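You operate a simulated robot arm through the tools that you are given. There is no shell and no other tool. Be economical: measure what you need, move in short steps, check, and stop when the job is done.

The job below is to be done with a simulated two-armed robot. You get a single attempt, and the scene is never put back.

JOB
Put the model car back on its plinth, fit the clear cover and dust the cover.
Fine: dust it on the plinth with the dusting pad, then put the pad back. What is to be rubbed or washed off counts as gone when no trace of it is left.

It is judged by the outcome, as a careful person would: the job done as asked, and still so three seconds after it is handed in. It fails if anything else is knocked over, pushed out of place, dropped, spilled or broken. A push-on lid holds only when it is set on centred and level and pressed home; a screw cap is set on level and turned clockwise until tight.

ROBOT AND FRAMES
Two 7-joint arms with fingered hands on one trunk, on a base that drives. Base frame: it is fixed to the floor where the robot stands at the start and does not move with it; the origin is under the middle of the robot, x ahead of it, y to its left, z up. Readings come in mm, rad, newtons and seconds.
The left shoulder is at the start at [70, 149, 1135], the right one opposite. With the tool pointing down near the work surface each hand reaches from about 100 to 780 mm from the robot's upright axis, wherever it stands, measured 20 degrees to its own side. Places, roughly: top of the plinth [500, 400, 800]. Payload 3.6 kg a hand.
The tool frame of a hand sits at the grasp point between the pads (the TCP): z along the fingers, y along the line on which they close. The tips reach 25 mm beyond it. Largest opening 88 mm; the body of the gripper starts 29 mm behind the TCP. The gripper is a hand of 4 fingers: y runs from the thumb to the fingers, the wrist lies at [-13, -97, -162] in the tool frame.
Orientation is told as [roll, pitch, yaw] about the base's x, y, z axes, in that order, counted from this pose: with the fingers straight down and the wrist toward the robot, the tool's x, y and z point along [0, 1, 0], [1, 0, 0] and [0, 0, -1] of the base frame.

CONTROLS
- The arms move only by the tool play_rows. It takes "left_series", "right_series" or both (then of equal length, played together; a hand with none holds still); each is a list of rows, each a list of 2 entries, a list of its own where there are three numbers: the turn, a rotation vector about the tool's x, y, z in rad, then the shift along the tool's x, y, z in mm. In form: [[[wx, wy, wz], [dx, dy, dz]], ...]. A call has 1 to 12 rows; each row is the pose to reach, as a shift and turn from the pose commanded when the call began, along the tool's axes at that moment. A row lasts 0.2 s, in which the tool goes at most 50 mm and 0.15 rad; a call with a longer step from one row to the next is refused whole. A pose out of reach is approached as far as the arm can. The call stops where the force on the tool passes 40 N (or 10 N more than at its start, if that is more) or the arm is blocked; 0.2 s more then pass. In this call time passes only in rows, and 0.2 s behind the last. The reply holds the time, the measured pose of the TCP, the force on the tool along the base axes, the opening and the grip force, in the units named above and with some noise, with the torque about the TCP (base axes, N m) and any sound that the robot's microphone picked up.
- Cameras (640 x 400 px; columns grow to the right, rows downward): "scene" is now at [137.9, -3.2, 1368.6]; the picture's right is [0.06, -1.00, 0.00], its down [-0.62, -0.04, -0.78] and it looks along [0.78, 0.05, -0.63] (base axes); focal length 290 px, centre (320, 200). "left" rides on the left gripper at [-64, -83, -98] in its tool frame; the picture's right is [-0.62, -0.37, 0.69], its down [0.71, -0.63, 0.31] and it looks along [0.32, 0.68, 0.65] (tool axes); focal length 265 px, centre (320, 200). "right" rides on the right gripper at [64, -83, -98] in its tool frame; the picture's right is [-0.62, 0.37, -0.69], its down [-0.71, -0.63, 0.30] and it looks along [-0.32, 0.68, 0.65] (tool axes); focal length 265 px, centre (320, 200). There is no depth. A picture from a camera that has moved, and an enlarged one, comes with that camera's place and axes in the base frame and with its lens. The place of the scene camera against the robot may be out by one fixed shift of up to 25 mm in any direction.
- snapshot(camera): a new picture of that camera. The clock stands still meanwhile.
- move_column(by): slides the trunk up (or, below 0, down) by that many mm; the arms and the scene camera ride with it, the base frame stays. It gives what a move gives, with no picture.
- drive_base(legs): drives the robot by 1 to 6 legs, each [ahead, left, turn to the left] in mm, mm and rad, along the robot's own axes; the way and the turn of a leg run together, so that a leg with both is an arc; at most 1500 mm and 3.142 rad a leg. The arms and the cameras ride along, it lands a little off, and it stops where it bumps. It gives what a move gives.
- set_fingers(index, middle, ring, thumb_bend, thumb_turn, hand): sets how far each is bent, from 0 (flat) to 1 (curled in); at 0.3 the hand is open as for a grip, at 0.7 the pads meet at the TCP. One left out holds its place. A second passes; each finger stops where it meets its share of the squeeze, and holds until it gets a number again. It is the only way to open and close the hand. It gives what a move gives, with no picture; readings hold the bend of each and the force on the fingers (four entries, about 0 where the hand has none), thumb and palm. thumb_turn goes from beside the hand (0) to across from the fingers (1), as for a grip.
- turn_head(pan, tilt): turns the head with the scene camera to pan (to the left, within 1.501 rad either way) and tilt (down, from -0.506 to 1.204), counted from straight ahead of the robot. It gives what a move gives.
- inspect(camera, box): a new picture of the part [left, top, right, bottom] of that camera's present view, enlarged. The clock stands still meanwhile.
- finish_job(): hands the job in; it is judged then, once.

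Work in short steps. Places have to be worked out from the pictures, the camera data and where the tool is seen: move nearer, look again, correct. Check each grasp and each placing, and mend what went wrong. You have 120 turns and 108 pictures in all, those below and enlarged ones among them. Open the grippers and draw the arms clear of the work before you hand the job in, unless the task says otherwise; then end with one line.

The tools are called after "Request:" as a command line: name --argument value ..., lists and objects as JSON in quotes. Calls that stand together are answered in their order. play_rows: Moves the arms, as the interface text tells. Its arguments: {"type":"object","properties":{"left_series":{"type":"array","items":{"type":"array"}},"right_series":{"type":"array","items":{"type":"array"}}},"required":[]} The other tools are called the same way: move_column (by) slides the trunk up or down; set_fingers (index, middle, ring, thumb_bend, thumb_turn, hand) moves the fingers one by one; drive_base (legs) drives the base; turn_head (pan, tilt) turns the head that bears the scene camera; snapshot (camera) takes a picture; inspect (camera, box) takes an enlarged picture of a part of a camera's view; finish_job () hands the job in.

At the start:

```text
time: 0.0
left_position: [449.0, 311.2, 1100.8]
left_tcp_rot: [-0.001, 0.003, 0.003]
left_contact_force: [-0.6, 0.3, -0.5]
left_moment: [-0.01, -0.04, 0.0]
left_opening: 87.5
left_grasp_force: 0.1
left_shape: jaw
left_bend: [0.3, 0.3, 0.3, 0.3, 0.98]
left_finger forces: [0.0, 0.0, 0.0, 0.1, 0.0, 0.1]
right_position: [513.5, -124.1, 1120.4]
right_tcp_rot: [0.0, 0.001, 0.0]
right_contact_force: [-0.3, -0.9, 0.0]
right_moment: [-0.01, -0.03, 0.01]
right_opening: 87.7
right_grasp_force: 0.0
right_shape: jaw
right_bend: [0.3, 0.3, 0.3, 0.3, 0.98]
right_finger forces: [0.0, 0.1, 0.0, 0.0, 0.1, 0.1]
trunk travel left (down, up): [-625.0, 315.0]
robot x, y, heading: [-0.6, 2.6, -0.001]
head pan, tilt: [0.063, 0.675]
```

scene: 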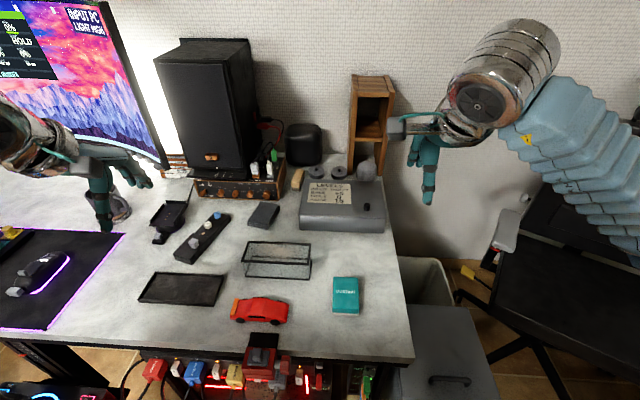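
right: 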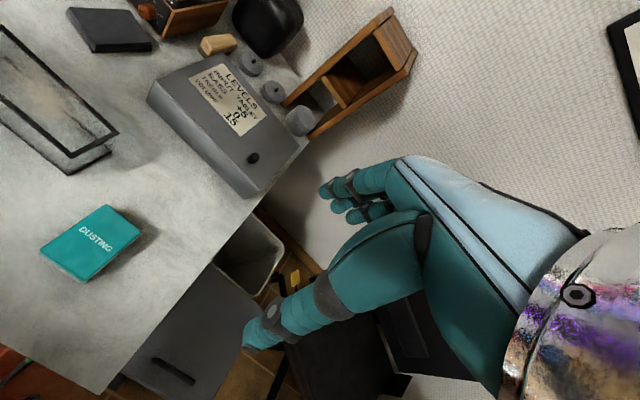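
left: 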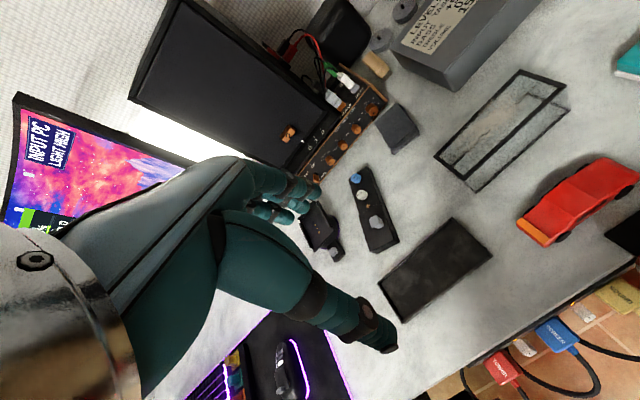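

I start with closer looks at the plinth, car, cover and pad.

Request:
inspect --camera "scene" --box '[120, 220, 320, 345]'

Request:
inspect --camera "scene" --box '[220, 220, 380, 320]'

Request:
inspect --camera "left" --box '[360, 50, 640, 330]'

```text
3.20 times, centred on (220, 282) of scene
camera zoom: at [137.9, -3.2, 1368.6], right [0.06, -1.0, 0.0], down [-0.62, -0.04, -0.78], along [0.78, 0.05, -0.63], focal length 926 px, centre (640, -64)
```

zoom: 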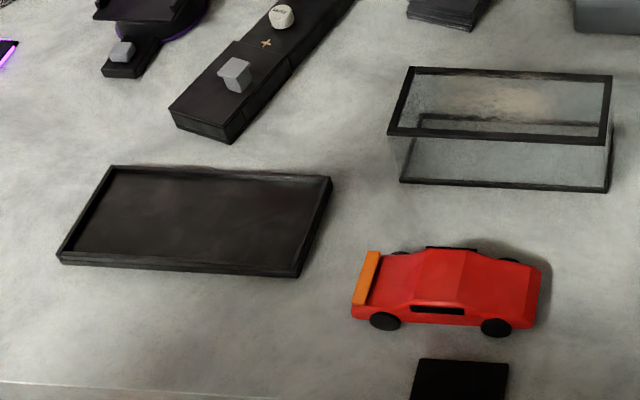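

```text
4.00 times, centred on (300, 270) of scene
camera zoom: at [137.9, -3.2, 1368.6], right [0.06, -1.0, 0.0], down [-0.62, -0.04, -0.78], along [0.78, 0.05, -0.63], focal length 1158 px, centre (400, -80)
```

zoom: 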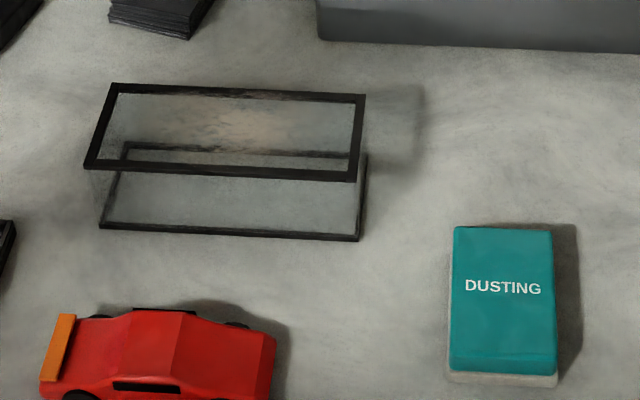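

```text
1.43 times, centred on (500, 190) of left
camera zoom: at [365.8, 245.7, 1199.8], right [-0.37, -0.62, -0.69], down [-0.63, 0.71, -0.3], along [0.68, 0.33, -0.65], focal length 379 px, centre (63, 214)
```

zoom: 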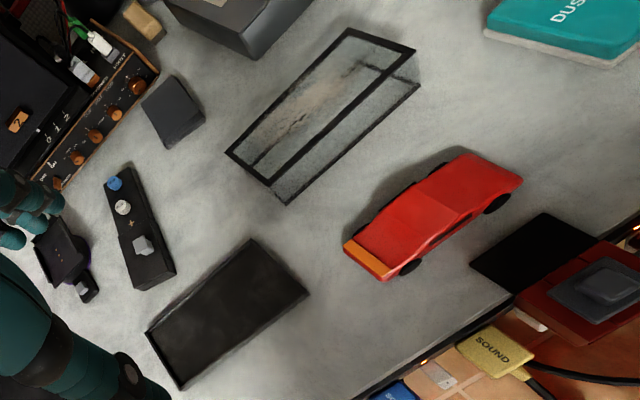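

Plinth is about 78x176 mm near (523,362), car about (468,160) aligned with y, cover about 162x67x60 near (602,141). I move the left hand above the car and look nearer.

Request:
play_rows --left_series '[[[0, 0, 0], [-30, 4, 40]], [[0, 0, 0], [-60, 8, 80]], [[0, 0, 0], [-90, 12, 120]], [[0, 0, 0], [-120, 15, 150]], [[0, 0, 0], [-153, 19, 180]]]'

Request:
snapshot --camera "left"

Request:
snapshot --camera "scene"

```text
refused: row 1 steps farther than a row can; nothing moved
```

```text
101 pictures are left
camera left: at [365.8, 245.7, 1199.8], right [-0.37, -0.62, -0.69], down [-0.63, 0.71, -0.3], along [0.68, 0.33, -0.65], focal length 265 px, centre (320, 200)
```

left: 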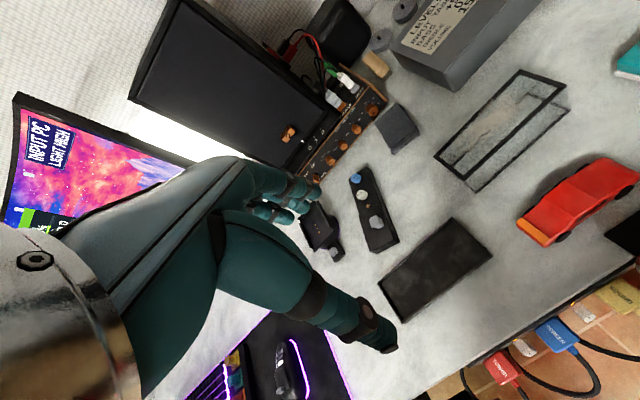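

```text
100 pictures are left
camera scene: at [137.9, -3.2, 1368.6], right [0.06, -1.0, 0.0], down [-0.62, -0.04, -0.78], along [0.78, 0.05, -0.63], focal length 290 px, centre (320, 200)
```

scene: 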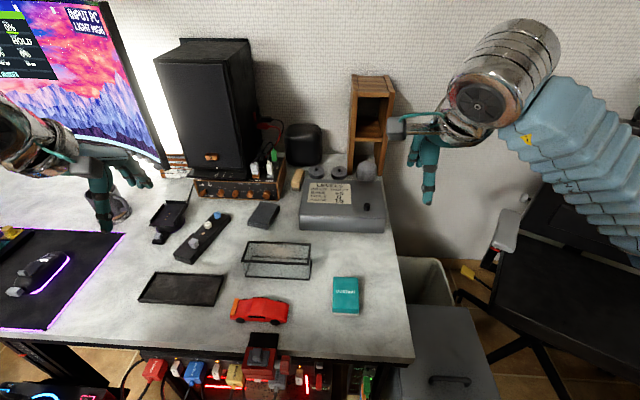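

The first step was 50.2 mm, too long; I replay with shorter steps.

Request:
play_rows --left_series '[[[0, 0, 0], [-25, 3, 30]], [[0, 0, 0], [-50, 6, 60]], [[0, 0, 0], [-75, 9, 90]], [[0, 0, 0], [-100, 12, 120]], [[0, 0, 0], [-126, 15, 150]], [[0, 0, 0], [-153, 19, 180]]]'

Request:
snapshot --camera "left"

Request:
snapshot --camera "scene"

```text
time: 1.4
left_position: [468.7, 154.0, 921.6]
left_tcp_rot: [0.001, 0.0, 0.002]
left_contact_force: [0.1, 0.0, 0.4]
left_moment: [0.0, 0.02, 0.03]
left_opening: 87.6
left_grasp_force: 0.0
left_shape: jaw
left_bend: [0.3, 0.3, 0.3, 0.3, 0.98]
left_finger forces: [0.0, 0.0, 0.0, 0.0, 0.0, 0.0]
right_position: [513.2, -125.7, 1120.3]
right_tcp_rot: [0.0, 0.002, -0.002]
right_contact_force: [-0.2, -0.1, 0.0]
right_moment: [0.0, 0.0, -0.04]
right_opening: 87.4
right_grasp_force: 0.1
right_shape: jaw
right_bend: [0.3, 0.3, 0.3, 0.3, 0.98]
right_finger forces: [0.0, 0.0, 0.1, 0.0, 0.0, 0.0]
trunk travel left (down, up): [-625.0, 315.0]
robot x, y, heading: [1.3, -1.2, -0.004]
head pan, tilt: [0.063, 0.675]
```

```text
99 pictures are left
camera left: at [384.3, 89.9, 1019.9], right [-0.37, -0.62, -0.69], down [-0.63, 0.71, -0.3], along [0.68, 0.33, -0.65], focal length 265 px, centre (320, 200)
```

left: 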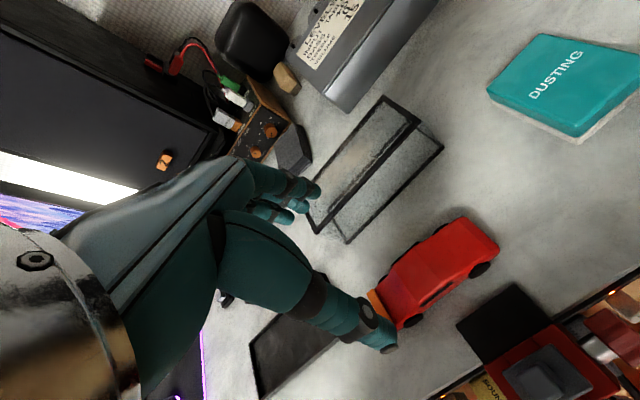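

```text
98 pictures are left
camera scene: at [137.9, -4.1, 1368.7], right [0.06, -1.0, 0.0], down [-0.62, -0.04, -0.78], along [0.78, 0.05, -0.63], focal length 290 px, centre (320, 200)
```

scene: 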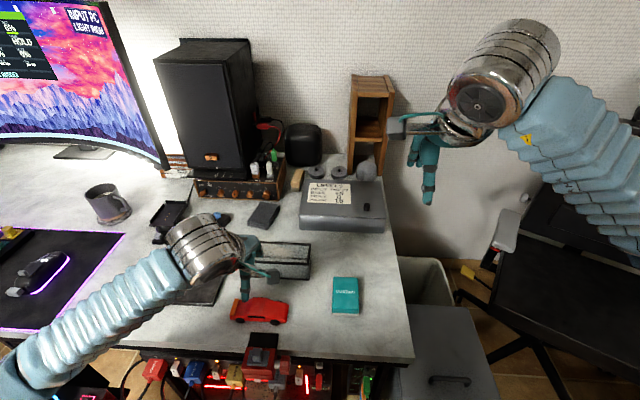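

Triangulated the car: centre about (468,156), nose at y≈97, tail at y≈215, about 45 mm wide. The hand is straight over it; I go down to z≈800 and look.

Request:
play_rows --left_series '[[[0, 0, 0], [2, 0, 40]], [[0, 0, 0], [2, 0, 80]], [[0, 0, 0], [2, 0, 110]]]'

Request:
snapshot --camera "left"

Request:
inspect --camera "scene" --box '[200, 230, 328, 340]'

```text
time: 2.2
left_position: [466.0, 156.7, 809.9]
left_tcp_rot: [0.0, 0.0, 0.002]
left_contact_force: [-0.4, 0.8, -0.7]
left_moment: [-0.01, 0.02, 0.01]
left_opening: 87.8
left_grasp_force: 0.0
left_shape: jaw
left_bend: [0.3, 0.3, 0.3, 0.3, 0.98]
left_finger forces: [0.0, 0.0, 0.0, 0.1, 0.0, 0.0]
right_position: [512.0, -125.5, 1121.0]
right_tcp_rot: [0.001, 0.001, -0.001]
right_contact_force: [0.6, 0.3, -0.4]
right_moment: [0.03, -0.03, 0.04]
right_opening: 87.8
right_grasp_force: 0.0
right_shape: jaw
right_bend: [0.3, 0.3, 0.3, 0.3, 0.98]
right_finger forces: [0.0, 0.1, 0.1, 0.0, 0.1, 0.0]
trunk travel left (down, up): [-625.0, 315.0]
robot x, y, heading: [-0.7, -1.7, -0.0]
head pan, tilt: [0.063, 0.675]
```

```text
97 pictures are left
camera left: at [383.2, 92.3, 908.3], right [-0.37, -0.62, -0.69], down [-0.63, 0.71, -0.3], along [0.68, 0.32, -0.65], focal length 265 px, centre (320, 200)
```

left: 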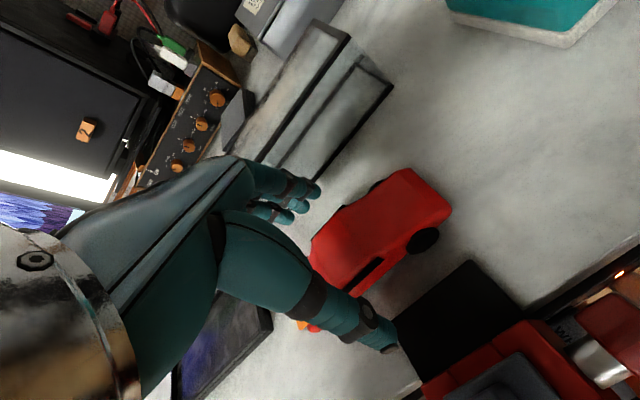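

```text
3.64 times, centred on (264, 285) of scene
camera zoom: at [137.2, -3.0, 1368.8], right [0.06, -1.0, 0.0], down [-0.62, -0.04, -0.78], along [0.78, 0.05, -0.63], focal length 1053 px, centre (524, -109)
```

zoom: 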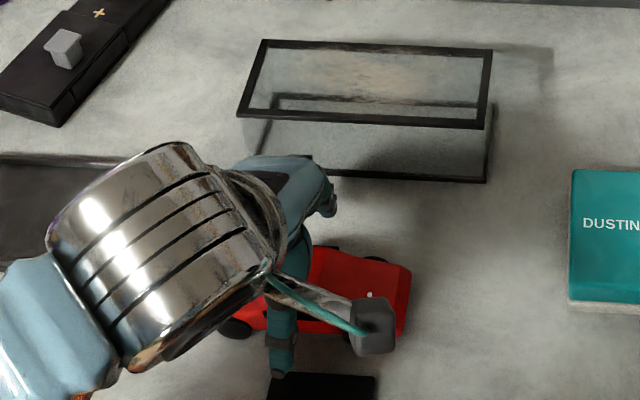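

Hand straddles the car (thumb near side, fingers far side). I go down to z≈780.

Request:
play_rows --left_series '[[[0, 0, 0], [0, 2, 15]], [[0, 0, 0], [0, 2, 29]]]'

Request:
snapshot --camera "left"

```text
time: 2.8
left_position: [467.7, 158.7, 781.6]
left_tcp_rot: [0.0, 0.0, 0.002]
left_contact_force: [-1.0, -0.1, 0.4]
left_moment: [0.0, -0.01, 0.02]
left_opening: 87.8
left_grasp_force: 0.1
left_shape: jaw
left_bend: [0.3, 0.3, 0.3, 0.3, 0.98]
left_finger forces: [0.1, 0.0, 0.0, 0.1, 0.0, 0.0]
right_position: [511.1, -124.6, 1120.8]
right_tcp_rot: [-0.001, 0.001, 0.0]
right_contact_force: [-0.1, -0.1, -1.1]
right_moment: [-0.01, -0.03, 0.04]
right_opening: 87.8
right_grasp_force: 0.1
right_shape: jaw
right_bend: [0.3, 0.3, 0.3, 0.3, 0.98]
right_finger forces: [0.0, 0.0, 0.0, 0.0, 0.1, 0.1]
trunk travel left (down, up): [-625.0, 315.0]
robot x, y, heading: [-2.8, 2.1, 0.003]
head pan, tilt: [0.063, 0.675]
```

```text
95 pictures are left
camera left: at [384.9, 94.3, 880.3], right [-0.37, -0.62, -0.69], down [-0.63, 0.71, -0.3], along [0.68, 0.33, -0.65], focal length 265 px, centre (320, 200)
```

left: 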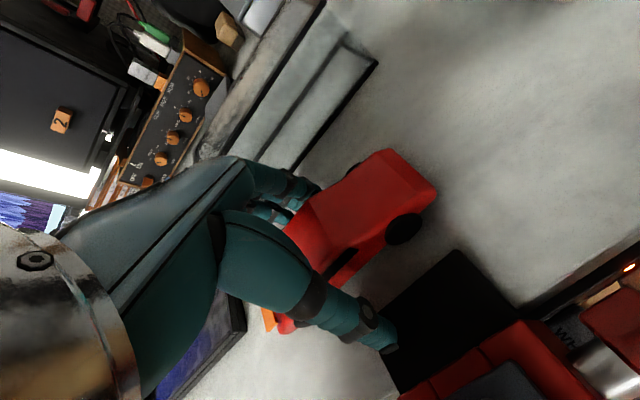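

No contact; now I close gently.

Request:
set_fingers --hand "left" --index 0.6 --middle 0.6 --ring 0.6 --thumb_bend 0.6

Request:
snapshot --camera "left"

```text
time: 3.8
left_position: [469.9, 158.7, 780.6]
left_tcp_rot: [0.001, 0.0, -0.001]
left_contact_force: [-0.7, -0.1, -0.2]
left_moment: [0.0, -0.03, -0.01]
left_opening: 41.7
left_grasp_force: 10.2
left_shape: fingers
left_bend: [0.53, 0.55, 0.56, 0.49, 0.96]
left_finger forces: [4.3, 3.6, 2.7, 0.0, 10.7, 0.0]
right_position: [512.0, -125.1, 1120.0]
right_tcp_rot: [0.0, 0.0, 0.0]
right_contact_force: [1.3, 0.0, -0.7]
right_moment: [-0.02, -0.03, 0.0]
right_opening: 87.7
right_grasp_force: 0.1
right_shape: jaw
right_bend: [0.3, 0.3, 0.3, 0.3, 0.98]
right_finger forces: [0.0, 0.0, 0.1, 0.0, 0.0, 0.0]
trunk travel left (down, up): [-625.0, 315.0]
robot x, y, heading: [-3.9, -1.2, -0.004]
head pan, tilt: [0.063, 0.675]
```

```text
94 pictures are left
camera left: at [385.1, 94.1, 880.3], right [-0.37, -0.62, -0.69], down [-0.63, 0.71, -0.3], along [0.68, 0.33, -0.65], focal length 265 px, centre (320, 200)
```

left: 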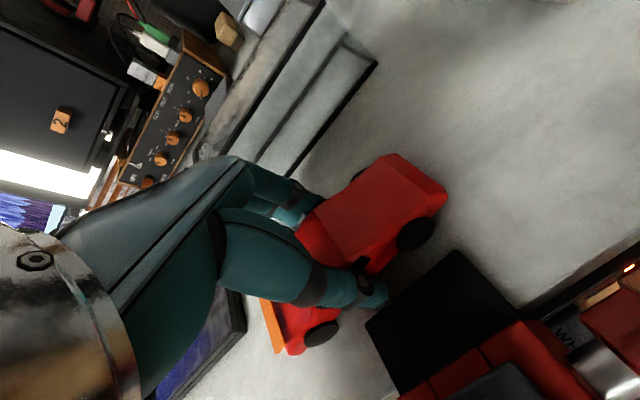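

Gripped with 10 N. Lift by 100 mm and check.

Request:
play_rows --left_series '[[[0, 0, 0], [0, 0, -20]], [[0, 0, 0], [0, 0, -60]], [[0, 0, 0], [0, 0, -100]]]'

Request:
snapshot --camera "left"

Request:
inspect --camera "scene" --box '[120, 200, 320, 345]'

```text
time: 4.6
left_position: [469.2, 157.6, 878.4]
left_tcp_rot: [0.001, 0.002, 0.002]
left_contact_force: [-0.3, 0.4, -2.0]
left_moment: [0.0, 0.03, 0.0]
left_opening: 41.7
left_grasp_force: 10.7
left_shape: fingers
left_bend: [0.53, 0.55, 0.56, 0.49, 0.96]
left_finger forces: [4.2, 3.4, 2.5, 0.0, 10.2, 0.1]
right_position: [512.4, -124.8, 1120.1]
right_tcp_rot: [0.001, 0.0, 0.0]
right_contact_force: [0.4, 0.2, 0.2]
right_moment: [0.02, 0.03, 0.0]
right_opening: 87.7
right_grasp_force: 0.1
right_shape: jaw
right_bend: [0.3, 0.3, 0.3, 0.3, 0.98]
right_finger forces: [0.1, 0.0, 0.0, 0.0, 0.0, 0.0]
trunk travel left (down, up): [-625.0, 315.0]
robot x, y, heading: [-2.4, 0.6, -0.001]
head pan, tilt: [0.063, 0.675]
```

```text
93 pictures are left
camera left: at [385.7, 93.6, 977.8], right [-0.37, -0.62, -0.69], down [-0.63, 0.71, -0.3], along [0.68, 0.32, -0.65], focal length 265 px, centre (320, 200)
```

left: 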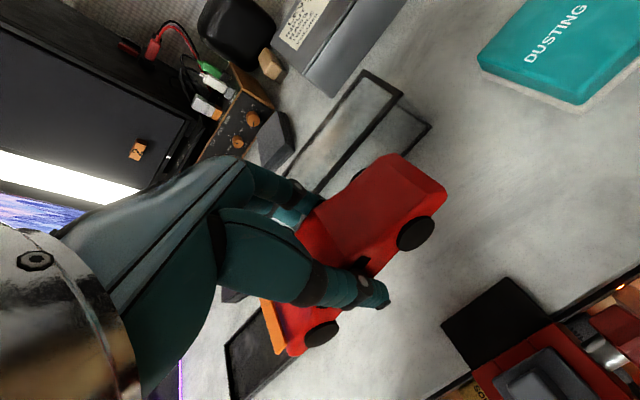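

```text
2.76 times, centred on (220, 272) of scene
camera zoom: at [137.7, -3.5, 1368.6], right [0.06, -1.0, 0.0], down [-0.62, -0.04, -0.78], along [0.78, 0.05, -0.63], focal length 799 px, centre (596, 0)
```

zoom: 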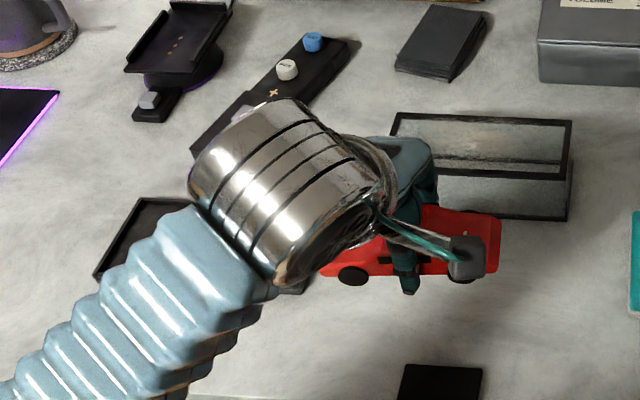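

Car held firmly and lifted level. Next I go high near the plinth to get an unobstructed second view of it (rim top looks to be at z≈761).

Request:
play_rows --left_series '[[[0, 0, 0], [0, 2, -45]], [[0, 0, 0], [20, 4, -85]], [[0, 0, 0], [50, 6, -122]], [[0, 0, 0], [80, 8, -158]], [[0, 0, 0], [110, 9, -192]], [[0, 0, 0], [140, 10, -226]], [[0, 0, 0], [170, 11, -255]], [[0, 0, 0], [192, 11, -272]]]'

Request:
snapshot --camera "left"

```text
time: 6.4
left_position: [480.0, 352.9, 1154.0]
left_tcp_rot: [-0.001, -0.001, 0.001]
left_contact_force: [0.1, 0.2, -1.7]
left_moment: [0.01, -0.05, 0.0]
left_opening: 41.6
left_grasp_force: 9.7
left_shape: fingers
left_bend: [0.53, 0.56, 0.56, 0.49, 0.96]
left_finger forces: [4.1, 3.3, 2.4, 0.0, 10.0, 0.0]
right_position: [511.5, -124.5, 1120.0]
right_tcp_rot: [0.001, 0.001, 0.0]
right_contact_force: [-0.8, 0.0, -0.8]
right_moment: [-0.02, -0.01, 0.03]
right_opening: 87.6
right_grasp_force: 0.2
right_shape: jaw
right_bend: [0.3, 0.3, 0.3, 0.3, 0.98]
right_finger forces: [0.0, 0.0, 0.1, 0.1, 0.0, 0.0]
trunk travel left (down, up): [-625.0, 315.0]
robot x, y, heading: [1.2, 1.7, -0.001]
head pan, tilt: [0.063, 0.675]
```

```text
91 pictures are left
camera left: at [396.8, 288.1, 1252.2], right [-0.37, -0.62, -0.69], down [-0.63, 0.71, -0.3], along [0.68, 0.32, -0.65], focal length 265 px, centre (320, 200)
```

left: 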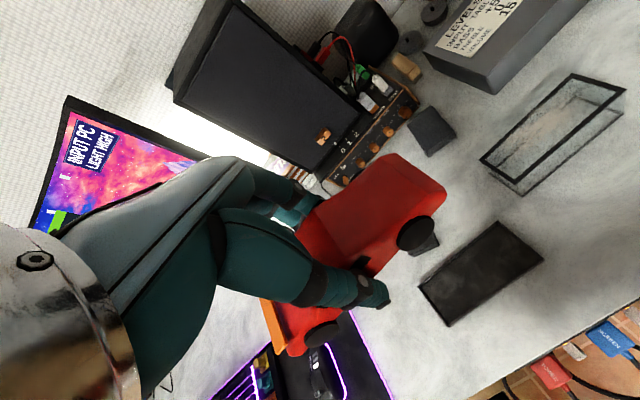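

Second view agrees: plinth centre ≈ (522,361), axis-aligned. I move over it and down to z≈835, then check before lowering.

Request:
play_rows --left_series '[[[0, 0, 0], [7, 42, 20]], [[0, 0, 0], [7, 42, 65]], [[0, 0, 0], [7, 42, 110]], [[0, 0, 0], [7, 42, 155]], [[0, 0, 0], [7, 42, 200]], [[0, 0, 0], [7, 42, 240]], [[0, 0, 0], [7, 42, 280]], [[0, 0, 0], [7, 42, 318]]]'

Request:
snapshot --camera "left"

Request:
inspect --camera "scene" --box '[100, 200, 260, 330]'

```text
time: 8.2
left_position: [524.1, 360.1, 836.1]
left_tcp_rot: [-0.001, -0.001, 0.002]
left_contact_force: [-0.6, 0.1, -2.1]
left_moment: [-0.01, -0.01, 0.01]
left_opening: 41.2
left_grasp_force: 9.9
left_shape: fingers
left_bend: [0.53, 0.56, 0.56, 0.49, 0.96]
left_finger forces: [4.0, 3.3, 2.4, 0.0, 9.7, 0.1]
right_position: [511.7, -123.5, 1121.2]
right_tcp_rot: [0.0, -0.001, 0.001]
right_contact_force: [0.2, -0.8, -0.1]
right_moment: [-0.02, 0.0, -0.01]
right_opening: 87.7
right_grasp_force: 0.1
right_shape: jaw
right_bend: [0.3, 0.3, 0.3, 0.3, 0.98]
right_finger forces: [0.0, 0.0, 0.0, 0.0, 0.1, 0.0]
trunk travel left (down, up): [-625.0, 315.0]
robot x, y, heading: [1.1, 1.0, -0.002]
head pan, tilt: [0.063, 0.675]
```

```text
90 pictures are left
camera left: at [440.1, 295.5, 934.7], right [-0.37, -0.62, -0.69], down [-0.63, 0.71, -0.31], along [0.68, 0.32, -0.65], focal length 265 px, centre (320, 200)
```

left: 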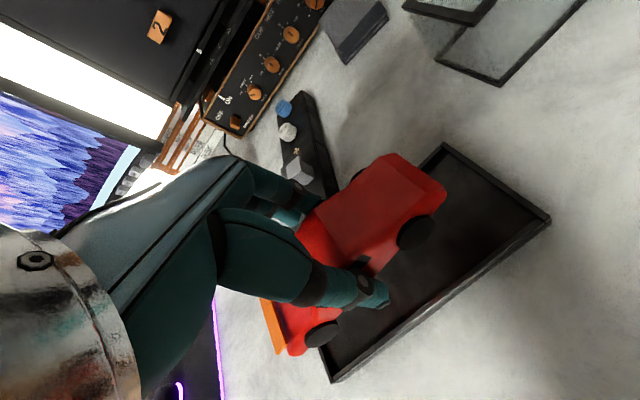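

```text
3.08 times, centred on (180, 265) of scene
camera zoom: at [136.9, -2.5, 1368.8], right [0.06, -1.0, 0.0], down [-0.62, -0.04, -0.78], along [0.78, 0.05, -0.63], focal length 891 px, centre (751, 0)
```

zoom: 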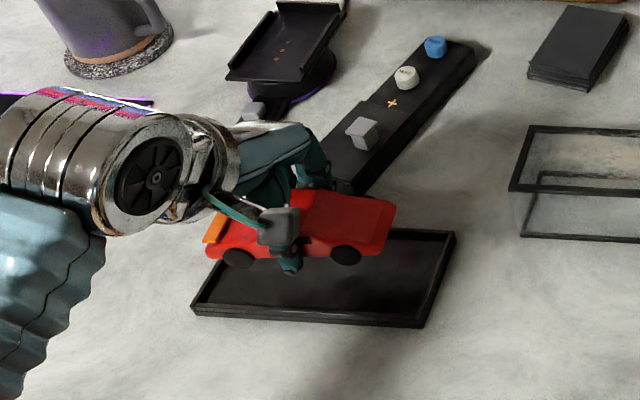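

Plinth centre (522.4,360). The car is centred but turned about 0.09 rad from the grip; I counter-turn about the tool's z and lower to z≈800.

Request:
play_rows --left_series '[[[0, 0, 0.045], [0.5, -0.5, 12]], [[0, 0, 0.09], [0.5, -0.5, 24]], [[0, 0, 0.09], [0.5, -0.5, 36]]]'

Request:
snapshot --camera "left"

Request:
inspect --camera "scene" --box '[100, 200, 260, 330]'

```text
time: 9.0
left_position: [522.8, 358.7, 799.5]
left_tcp_rot: [0.001, 0.002, -0.089]
left_contact_force: [0.3, -0.5, -0.7]
left_moment: [-0.03, 0.02, -0.03]
left_opening: 41.4
left_grasp_force: 9.4
left_shape: fingers
left_bend: [0.53, 0.56, 0.56, 0.49, 0.96]
left_finger forces: [4.2, 3.3, 2.3, 0.1, 9.7, 0.1]
right_position: [512.2, -125.7, 1120.0]
right_tcp_rot: [0.0, 0.003, -0.001]
right_contact_force: [-0.6, 0.5, 0.1]
right_moment: [0.01, 0.0, -0.02]
right_opening: 87.7
right_grasp_force: 0.1
right_shape: jaw
right_bend: [0.3, 0.3, 0.3, 0.3, 0.98]
right_finger forces: [0.1, 0.1, 0.1, 0.0, 0.0, 0.0]
trunk travel left (down, up): [-625.0, 315.0]
robot x, y, heading: [3.7, 0.8, 0.003]
head pan, tilt: [0.063, 0.675]
```

```text
88 pictures are left
camera left: at [433.5, 301.7, 898.2], right [-0.42, -0.58, -0.69], down [-0.56, 0.77, -0.3], along [0.71, 0.26, -0.65], focal length 265 px, centre (320, 200)
```

left: 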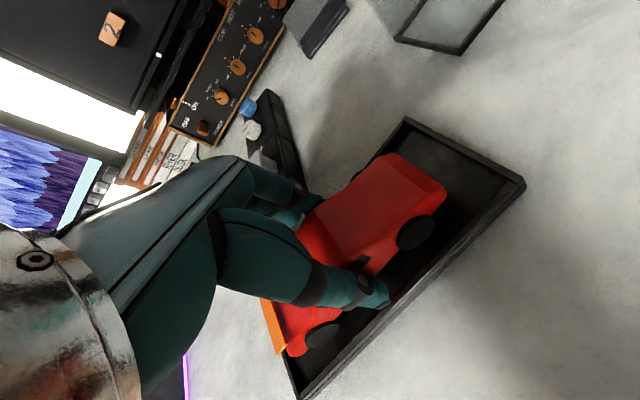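

```text
3.08 times, centred on (180, 265) of scene
camera zoom: at [138.0, -3.4, 1368.6], right [0.06, -1.0, 0.0], down [-0.62, -0.04, -0.78], along [0.78, 0.05, -0.63], focal length 891 px, centre (751, 0)
```

zoom: 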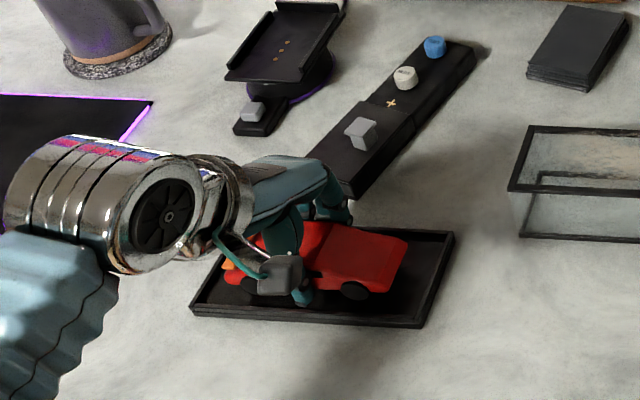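

Car now looks parallel to the plinth. I lower in small steps watching for contact.

Request:
play_rows --left_series '[[[0, 0, 0], [0, 0, 4]], [[0, 0, 0], [0, 0, 7]], [[0, 0, 0], [0, 0, 9]]]'

Request:
snapshot --camera "left"

```text
time: 9.8
left_position: [522.5, 357.9, 790.5]
left_tcp_rot: [0.001, -0.001, -0.088]
left_contact_force: [-0.1, 0.2, -1.0]
left_moment: [-0.03, 0.03, -0.02]
left_opening: 41.6
left_grasp_force: 10.4
left_shape: fingers
left_bend: [0.53, 0.56, 0.56, 0.49, 0.96]
left_finger forces: [4.1, 3.4, 2.5, 0.1, 10.5, 0.0]
right_position: [512.4, -125.0, 1120.2]
right_tcp_rot: [-0.002, 0.0, 0.0]
right_contact_force: [0.7, 0.4, -1.3]
right_moment: [0.01, 0.01, 0.02]
right_opening: 87.7
right_grasp_force: 0.0
right_shape: jaw
right_bend: [0.3, 0.3, 0.3, 0.3, 0.98]
right_finger forces: [0.0, 0.0, 0.0, 0.1, 0.0, 0.0]
trunk travel left (down, up): [-625.0, 315.0]
robot x, y, heading: [-0.5, 0.5, -0.003]
head pan, tilt: [0.063, 0.675]
```

```text
86 pictures are left
camera left: at [433.0, 301.7, 889.2], right [-0.42, -0.58, -0.69], down [-0.56, 0.77, -0.3], along [0.71, 0.26, -0.65], focal length 265 px, centre (320, 200)
```

left: 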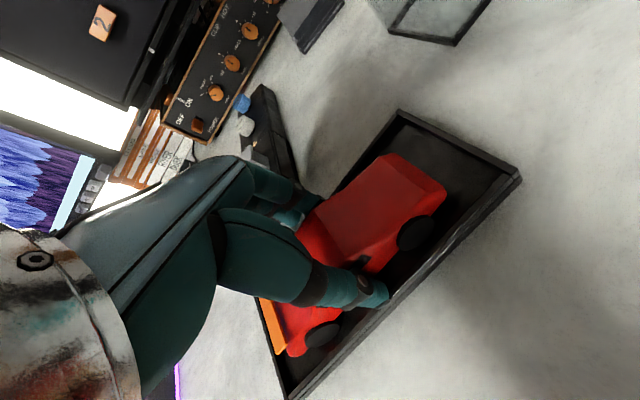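

No clear contact yet; a few millimetres more.

Request:
play_rows --left_series '[[[0, 0, 0], [0, 0, 1]], [[0, 0, 0], [0, 0, 2]], [[0, 0, 0], [0, 0, 3]], [[0, 0, 0], [0, 0, 3.5]]]'

```text
time: 10.8
left_position: [520.4, 358.6, 789.6]
left_tcp_rot: [0.001, -0.006, -0.089]
left_contact_force: [2.9, 0.2, 11.3]
left_moment: [0.0, 0.5, -0.02]
left_opening: 41.5
left_grasp_force: 16.6
left_shape: fingers
left_bend: [0.53, 0.56, 0.56, 0.49, 0.96]
left_finger forces: [4.0, 3.5, 2.8, 0.0, 23.8, 0.0]
right_position: [511.0, -126.0, 1120.5]
right_tcp_rot: [0.0, 0.0, 0.001]
right_contact_force: [-0.1, 0.4, 0.0]
right_moment: [-0.01, 0.01, 0.01]
right_opening: 87.8
right_grasp_force: 0.1
right_shape: jaw
right_bend: [0.3, 0.3, 0.3, 0.3, 0.98]
right_finger forces: [0.1, 0.0, 0.0, 0.0, 0.0, 0.0]
trunk travel left (down, up): [-625.0, 315.0]
robot x, y, heading: [0.6, 1.9, 0.003]
head pan, tilt: [0.063, 0.675]
```

Contact of 11 N with torque showing the thumb tip resting on the plinth's near rim. I back off 2 mm and look closely at the gap below the wheels.

Request:
play_rows --left_series '[[[0, 0, 0], [0, 0, -2]]]'

Request:
inspect --camera "left" --box '[260, 120, 540, 400]'

Request:
inspect --camera "scene" --box '[140, 250, 230, 310]'

```text
time: 11.2
left_position: [522.9, 358.1, 790.5]
left_tcp_rot: [0.0, -0.001, -0.089]
left_contact_force: [1.9, -0.1, 7.7]
left_moment: [0.0, 0.25, -0.02]
left_opening: 41.2
left_grasp_force: 15.7
left_shape: fingers
left_bend: [0.53, 0.56, 0.56, 0.5, 0.96]
left_finger forces: [4.7, 3.6, 3.0, 0.0, 20.2, 0.1]
right_position: [512.2, -125.0, 1121.9]
right_tcp_rot: [0.001, -0.001, 0.0]
right_contact_force: [0.5, -0.4, -0.5]
right_moment: [-0.01, 0.01, 0.01]
right_opening: 87.4
right_grasp_force: 0.0
right_shape: jaw
right_bend: [0.3, 0.3, 0.3, 0.3, 0.98]
right_finger forces: [0.1, 0.0, 0.0, 0.0, 0.0, 0.0]
trunk travel left (down, up): [-625.0, 315.0]
robot x, y, heading: [0.2, -1.3, -0.004]
head pan, tilt: [0.063, 0.675]
```

```text
1.43 times, centred on (400, 260) of left
camera zoom: at [432.8, 301.0, 888.9], right [-0.42, -0.58, -0.69], down [-0.56, 0.77, -0.3], along [0.71, 0.26, -0.65], focal length 379 px, centre (206, 114)
```

zoom: 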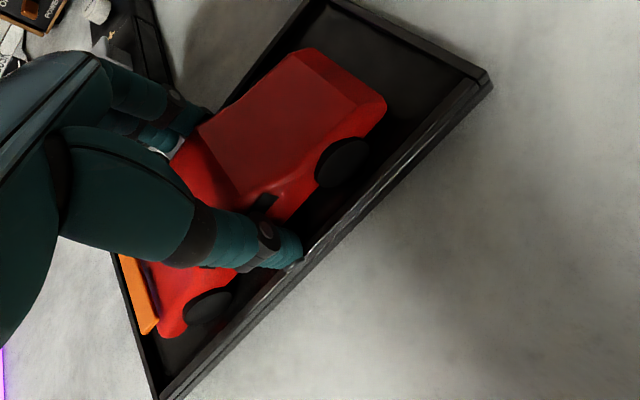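

```text
6.67 times, centred on (185, 280) of scene
camera zoom: at [137.1, -3.7, 1368.7], right [0.06, -1.0, 0.0], down [-0.62, -0.04, -0.78], along [0.78, 0.05, -0.63], focal length 1930 px, centre (1220, -333)
```

zoom: 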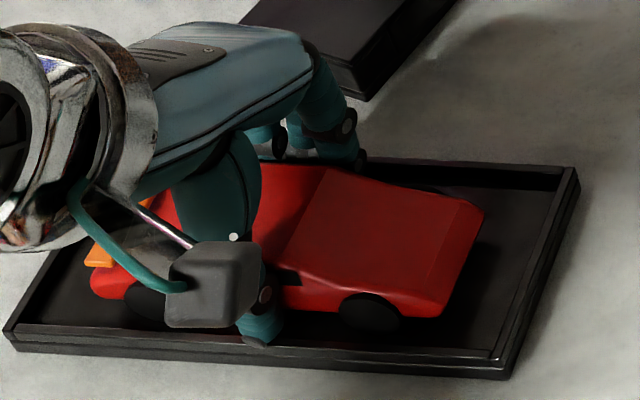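

Still 8 N. I raise to free it, shift 4 mm in +x so that the thumb clears the rim, and lower again.

Request:
play_rows --left_series '[[[0, 0, 0], [0, 0, -4]], [[0, 0, 0], [0, 4, -4]], [[0, 0, 0], [0, 4, -1]], [[0, 0, 0], [0, 4, 1]], [[0, 0, 0], [0, 4, 2]]]'

```text
time: 12.4
left_position: [526.3, 357.8, 789.9]
left_tcp_rot: [0.0, -0.002, -0.088]
left_contact_force: [-1.0, 0.7, 3.2]
left_moment: [0.0, -0.05, -0.01]
left_opening: 41.4
left_grasp_force: 11.3
left_shape: fingers
left_bend: [0.53, 0.56, 0.56, 0.5, 0.96]
left_finger forces: [4.5, 3.4, 2.4, 0.0, 12.1, 0.0]
right_position: [511.5, -124.3, 1119.6]
right_tcp_rot: [0.001, -0.001, 0.001]
right_contact_force: [-0.8, -0.4, -0.1]
right_moment: [0.0, 0.03, -0.01]
right_opening: 87.7
right_grasp_force: 0.1
right_shape: jaw
right_bend: [0.3, 0.3, 0.3, 0.3, 0.98]
right_finger forces: [0.0, 0.0, 0.0, 0.0, 0.0, 0.0]
trunk travel left (down, up): [-625.0, 315.0]
robot x, y, heading: [2.2, -1.2, 0.001]
head pan, tilt: [0.063, 0.675]
```

Now light, centred contact (3 N). One more millimetre to confirm it is the car on the floor.

Request:
play_rows --left_series '[[[0, 0, 0], [0, 0, 1]], [[0, 0, 0], [0, 0, 2]]]'

Request:
inspect --camera "left" --box '[260, 120, 540, 400]'

```text
time: 13.0
left_position: [526.0, 358.7, 788.5]
left_tcp_rot: [0.001, -0.005, -0.09]
left_contact_force: [0.1, -0.6, 9.6]
left_moment: [0.01, -0.04, -0.02]
left_opening: 41.3
left_grasp_force: 12.2
left_shape: fingers
left_bend: [0.53, 0.56, 0.56, 0.5, 0.96]
left_finger forces: [4.8, 3.8, 2.7, 0.0, 13.7, 0.0]
right_position: [510.5, -126.3, 1121.0]
right_tcp_rot: [0.001, 0.001, 0.0]
right_contact_force: [0.4, 0.5, -0.1]
right_moment: [0.0, 0.02, 0.0]
right_opening: 87.3
right_grasp_force: 0.0
right_shape: jaw
right_bend: [0.3, 0.3, 0.3, 0.3, 0.98]
right_finger forces: [0.0, 0.0, 0.1, 0.0, 0.0, 0.0]
trunk travel left (down, up): [-625.0, 315.0]
robot x, y, heading: [-0.9, -1.3, -0.001]
head pan, tilt: [0.063, 0.675]
```

```text
1.43 times, centred on (400, 260) of left
camera zoom: at [437.1, 301.4, 887.0], right [-0.42, -0.58, -0.69], down [-0.56, 0.77, -0.31], along [0.71, 0.26, -0.65], focal length 379 px, centre (206, 114)
```

zoom: 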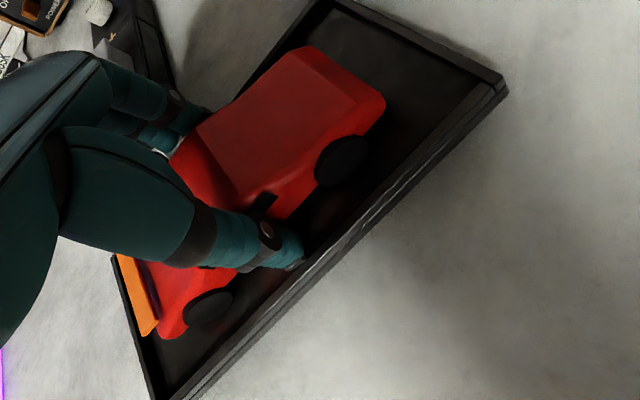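

The car stands on the floor (9.6 N, centred torque). I ease off the press, loosen the fingers slightly so as not to hit the rims, then look.

Request:
play_rows --left_series '[[[0, 0, 0], [0, -1, -1.5]]]'

Request:
set_fingers --hand "left" --index 0.51 --middle 0.53 --ring 0.53 --thumb_bend 0.47

```text
time: 13.4
left_position: [526.7, 358.0, 788.7]
left_tcp_rot: [0.0, -0.001, -0.089]
left_contact_force: [4.2, -1.0, 7.4]
left_moment: [-0.01, -0.15, 0.02]
left_opening: 41.4
left_grasp_force: 13.4
left_shape: fingers
left_bend: [0.53, 0.56, 0.56, 0.51, 0.96]
left_finger forces: [5.4, 4.4, 3.3, 0.0, 13.7, 0.1]
right_position: [511.6, -125.7, 1121.2]
right_tcp_rot: [0.002, 0.0, -0.001]
right_contact_force: [-0.1, 0.8, -0.7]
right_moment: [0.0, 0.01, 0.02]
right_opening: 87.7
right_grasp_force: 0.0
right_shape: jaw
right_bend: [0.3, 0.3, 0.3, 0.3, 0.98]
right_finger forces: [0.0, 0.1, 0.0, 0.0, 0.0, 0.1]
trunk travel left (down, up): [-625.0, 315.0]
robot x, y, heading: [-0.5, 4.7, 0.005]
head pan, tilt: [0.063, 0.675]
```

```text
time: 14.4
left_position: [524.8, 359.2, 787.4]
left_tcp_rot: [0.001, 0.0, -0.089]
left_contact_force: [1.4, -1.2, 4.9]
left_moment: [-0.02, 0.03, 0.1]
left_opening: 43.5
left_grasp_force: 3.9
left_shape: fingers
left_bend: [0.5, 0.52, 0.53, 0.48, 0.96]
left_finger forces: [0.7, 0.9, 0.2, 0.0, 7.0, 0.1]
right_position: [511.9, -125.9, 1120.4]
right_tcp_rot: [0.0, 0.0, -0.001]
right_contact_force: [1.4, -0.6, -0.9]
right_moment: [0.0, 0.0, -0.01]
right_opening: 87.7
right_grasp_force: 0.1
right_shape: jaw
right_bend: [0.3, 0.3, 0.3, 0.3, 0.98]
right_finger forces: [0.0, 0.1, 0.1, 0.1, 0.1, 0.0]
trunk travel left (down, up): [-625.0, 315.0]
robot x, y, heading: [0.9, -1.4, -0.001]
head pan, tilt: [0.063, 0.675]
```

Thumb still carries some load; I look, then loosen the fingers a bit more.

Request:
set_fingers --hand "left" --index 0.48 --middle 0.5 --ring 0.5

Request:
inspect --camera "left" --box '[260, 120, 540, 400]'

```text
time: 15.4
left_position: [527.1, 358.6, 786.5]
left_tcp_rot: [0.0, 0.003, -0.089]
left_contact_force: [-0.1, -1.4, -0.1]
left_moment: [-0.03, 0.02, 0.01]
left_opening: 45.6
left_grasp_force: 1.8
left_shape: fingers
left_bend: [0.48, 0.5, 0.5, 0.48, 0.97]
left_finger forces: [0.4, 1.5, 0.0, 0.1, 2.0, 0.0]
right_position: [511.6, -125.2, 1120.4]
right_tcp_rot: [0.0, 0.0, 0.001]
right_contact_force: [0.5, 0.3, 0.5]
right_moment: [0.0, 0.03, 0.01]
right_opening: 87.6
right_grasp_force: 0.0
right_shape: jaw
right_bend: [0.3, 0.3, 0.3, 0.3, 0.98]
right_finger forces: [0.0, 0.0, 0.0, 0.0, 0.0, 0.0]
trunk travel left (down, up): [-625.0, 315.0]
robot x, y, heading: [0.8, -1.7, -0.005]
head pan, tilt: [0.063, 0.675]
```

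```text
1.43 times, centred on (400, 260) of left
camera zoom: at [436.3, 302.1, 886.4], right [-0.42, -0.58, -0.69], down [-0.56, 0.77, -0.3], along [0.71, 0.26, -0.65], focal length 379 px, centre (206, 114)
```

zoom: 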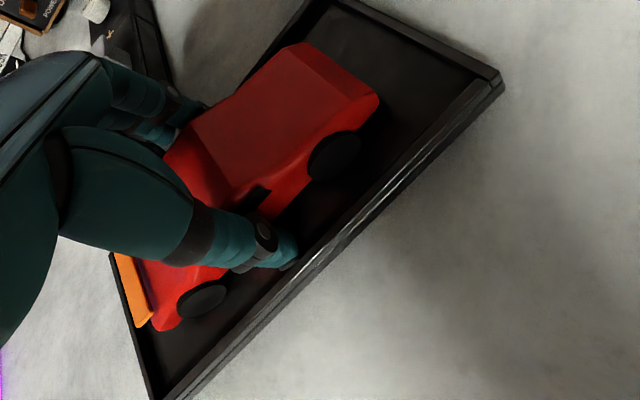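

Nearly free. A touch more opening, then a slow lift.

Request:
set_fingers --hand "left" --index 0.46 --middle 0.47 --ring 0.47 --thumb_bend 0.46

Request:
play_rows --left_series '[[[0, 0, 0], [0, 0, -3]], [[0, 0, 0], [0, 0, -8]], [[0, 0, 0], [0, 0, -25]], [[0, 0, 0], [0, 0, -60]]]'

Request:
snapshot --camera "left"

Request:
inspect --camera "scene" --box '[120, 240, 250, 320]'

```text
time: 16.4
left_position: [525.7, 359.0, 788.6]
left_tcp_rot: [0.0, -0.001, -0.089]
left_contact_force: [0.0, 1.1, -0.3]
left_moment: [0.0, -0.02, 0.05]
left_opening: 45.6
left_grasp_force: 2.3
left_shape: fingers
left_bend: [0.47, 0.49, 0.48, 0.49, 0.97]
left_finger forces: [0.8, 1.7, 0.6, 0.1, 2.6, 0.0]
right_position: [511.8, -125.2, 1119.5]
right_tcp_rot: [0.001, 0.0, 0.0]
right_contact_force: [0.1, 0.3, 0.1]
right_moment: [0.02, -0.02, 0.01]
right_opening: 87.6
right_grasp_force: 0.1
right_shape: jaw
right_bend: [0.3, 0.3, 0.3, 0.3, 0.98]
right_finger forces: [0.0, 0.1, 0.1, 0.0, 0.0, 0.0]
trunk travel left (down, up): [-625.0, 315.0]
robot x, y, heading: [-4.4, -4.3, -0.001]
head pan, tilt: [0.063, 0.675]
```

```text
time: 17.4
left_position: [523.7, 357.0, 847.4]
left_tcp_rot: [0.0, -0.001, -0.088]
left_contact_force: [-0.8, -0.3, 0.2]
left_moment: [0.02, -0.01, -0.01]
left_opening: 49.9
left_grasp_force: 0.1
left_shape: fingers
left_bend: [0.46, 0.47, 0.47, 0.46, 0.98]
left_finger forces: [0.1, 0.1, 0.0, 0.0, 0.0, 0.1]
right_position: [511.5, -126.3, 1122.3]
right_tcp_rot: [-0.001, -0.001, -0.001]
right_contact_force: [-0.1, 0.6, 0.3]
right_moment: [0.04, 0.02, 0.02]
right_opening: 87.5
right_grasp_force: 0.0
right_shape: jaw
right_bend: [0.3, 0.3, 0.3, 0.3, 0.98]
right_finger forces: [0.1, 0.0, 0.0, 0.0, 0.0, 0.0]
trunk travel left (down, up): [-625.0, 315.0]
robot x, y, heading: [0.4, 1.1, -0.001]
head pan, tilt: [0.063, 0.675]
```

```text
81 pictures are left
camera left: at [434.4, 301.1, 946.7], right [-0.42, -0.59, -0.69], down [-0.56, 0.77, -0.3], along [0.71, 0.26, -0.65], focal length 265 px, centre (320, 200)
```

left: 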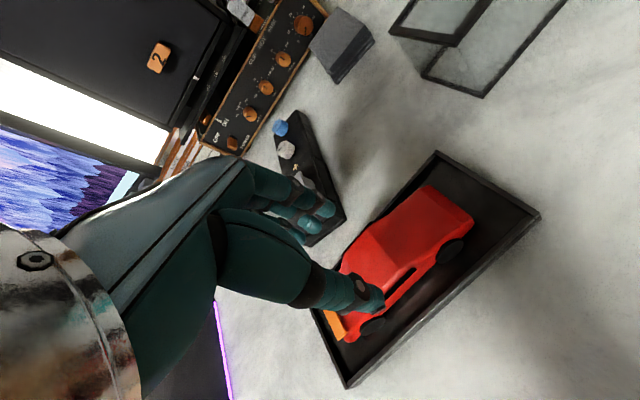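

```text
4.92 times, centred on (185, 280) of scene
camera zoom: at [136.9, -3.6, 1368.7], right [0.06, -1.0, 0.0], down [-0.62, -0.04, -0.78], along [0.78, 0.05, -0.63], focal length 1426 px, centre (985, -194)
```

zoom: 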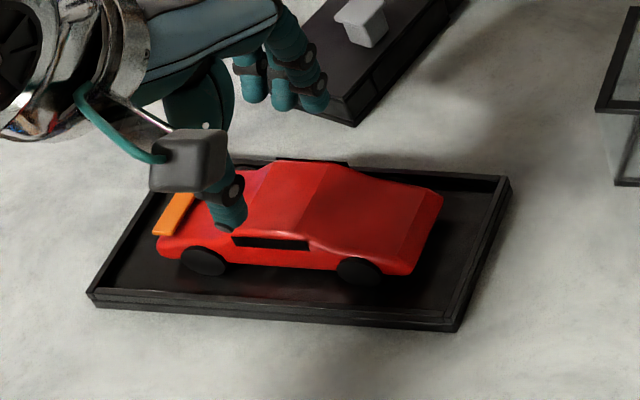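

The car is down, but about 3 mm too far back (+x). I open the thumb, lower the hand around it with tips above the rim, and nudge it with the fingers toward the robot.

Request:
set_fingers --hand "left" --thumb_bend 0.38

Request:
play_rows --left_series '[[[0, 0, 0], [0, 4, 25]], [[0, 0, 0], [0, 4, 53]]]'

Request:
play_rows --left_series '[[[0, 0, 0], [0, -2, 0]], [[0, 0, 0], [0, -4, 0]], [[0, 0, 0], [0, -6, 0]]]'

Request:
snapshot --camera "left"

```text
time: 18.4
left_position: [523.1, 357.2, 847.9]
left_tcp_rot: [0.001, -0.001, -0.09]
left_contact_force: [0.3, -0.1, 0.9]
left_moment: [0.0, -0.01, 0.02]
left_opening: 58.6
left_grasp_force: 0.0
left_shape: fingers
left_bend: [0.46, 0.47, 0.47, 0.38, 0.98]
left_finger forces: [0.0, 0.1, 0.1, 0.0, 0.0, 0.1]
right_position: [512.6, -125.1, 1120.6]
right_tcp_rot: [-0.001, -0.001, 0.0]
right_contact_force: [0.5, -0.3, -0.8]
right_moment: [0.0, 0.05, 0.0]
right_opening: 87.5
right_grasp_force: 0.1
right_shape: jaw
right_bend: [0.3, 0.3, 0.3, 0.3, 0.98]
right_finger forces: [0.0, 0.0, 0.0, 0.0, 0.1, 0.1]
trunk travel left (down, up): [-625.0, 315.0]
robot x, y, heading: [-0.9, 0.3, 0.0]
head pan, tilt: [0.063, 0.675]
```

```text
time: 19.0
left_position: [528.1, 358.2, 793.0]
left_tcp_rot: [0.0, -0.001, -0.088]
left_contact_force: [-0.5, -0.5, -0.4]
left_moment: [0.01, 0.02, 0.0]
left_opening: 58.6
left_grasp_force: 0.0
left_shape: fingers
left_bend: [0.46, 0.47, 0.47, 0.38, 0.98]
left_finger forces: [0.1, 0.0, 0.0, 0.1, 0.0, 0.0]
right_position: [510.9, -125.0, 1119.6]
right_tcp_rot: [-0.001, 0.0, 0.0]
right_contact_force: [0.0, 0.1, -0.3]
right_moment: [0.01, 0.02, 0.02]
right_opening: 87.5
right_grasp_force: 0.1
right_shape: jaw
right_bend: [0.3, 0.3, 0.3, 0.3, 0.98]
right_finger forces: [0.0, 0.1, 0.0, 0.0, 0.0, 0.0]
trunk travel left (down, up): [-625.0, 315.0]
robot x, y, heading: [-0.9, -1.3, -0.003]
head pan, tilt: [0.063, 0.675]
```

```text
time: 19.8
left_position: [521.7, 357.4, 794.2]
left_tcp_rot: [0.001, 0.0, -0.09]
left_contact_force: [-0.1, -0.3, 0.1]
left_moment: [-0.03, 0.02, 0.01]
left_opening: 59.3
left_grasp_force: 0.4
left_shape: fingers
left_bend: [0.46, 0.47, 0.47, 0.38, 0.98]
left_finger forces: [0.3, 0.2, 0.0, 0.0, 0.0, 0.0]
right_position: [512.6, -125.7, 1121.2]
right_tcp_rot: [0.001, 0.0, -0.001]
right_contact_force: [0.3, -0.1, 0.6]
right_moment: [-0.01, -0.01, 0.0]
right_opening: 87.7
right_grasp_force: 0.1
right_shape: jaw
right_bend: [0.3, 0.3, 0.3, 0.3, 0.98]
right_finger forces: [0.0, 0.0, 0.1, 0.1, 0.1, 0.0]
trunk travel left (down, up): [-625.0, 315.0]
robot x, y, heading: [0.2, 2.0, -0.003]
head pan, tilt: [0.063, 0.675]
```

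```text
79 pictures are left
camera left: at [433.5, 301.6, 892.5], right [-0.42, -0.58, -0.69], down [-0.56, 0.77, -0.3], along [0.71, 0.26, -0.65], focal length 265 px, centre (320, 200)
```

left: 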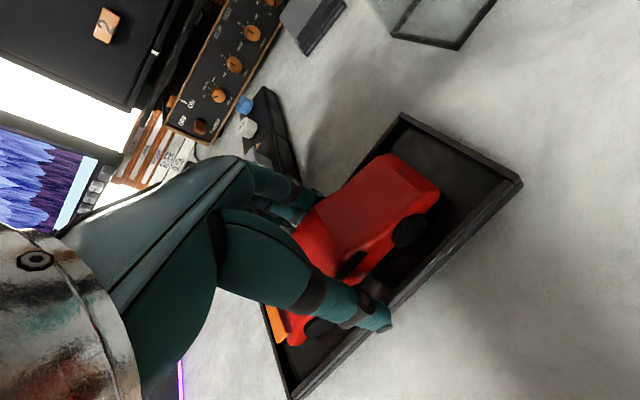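

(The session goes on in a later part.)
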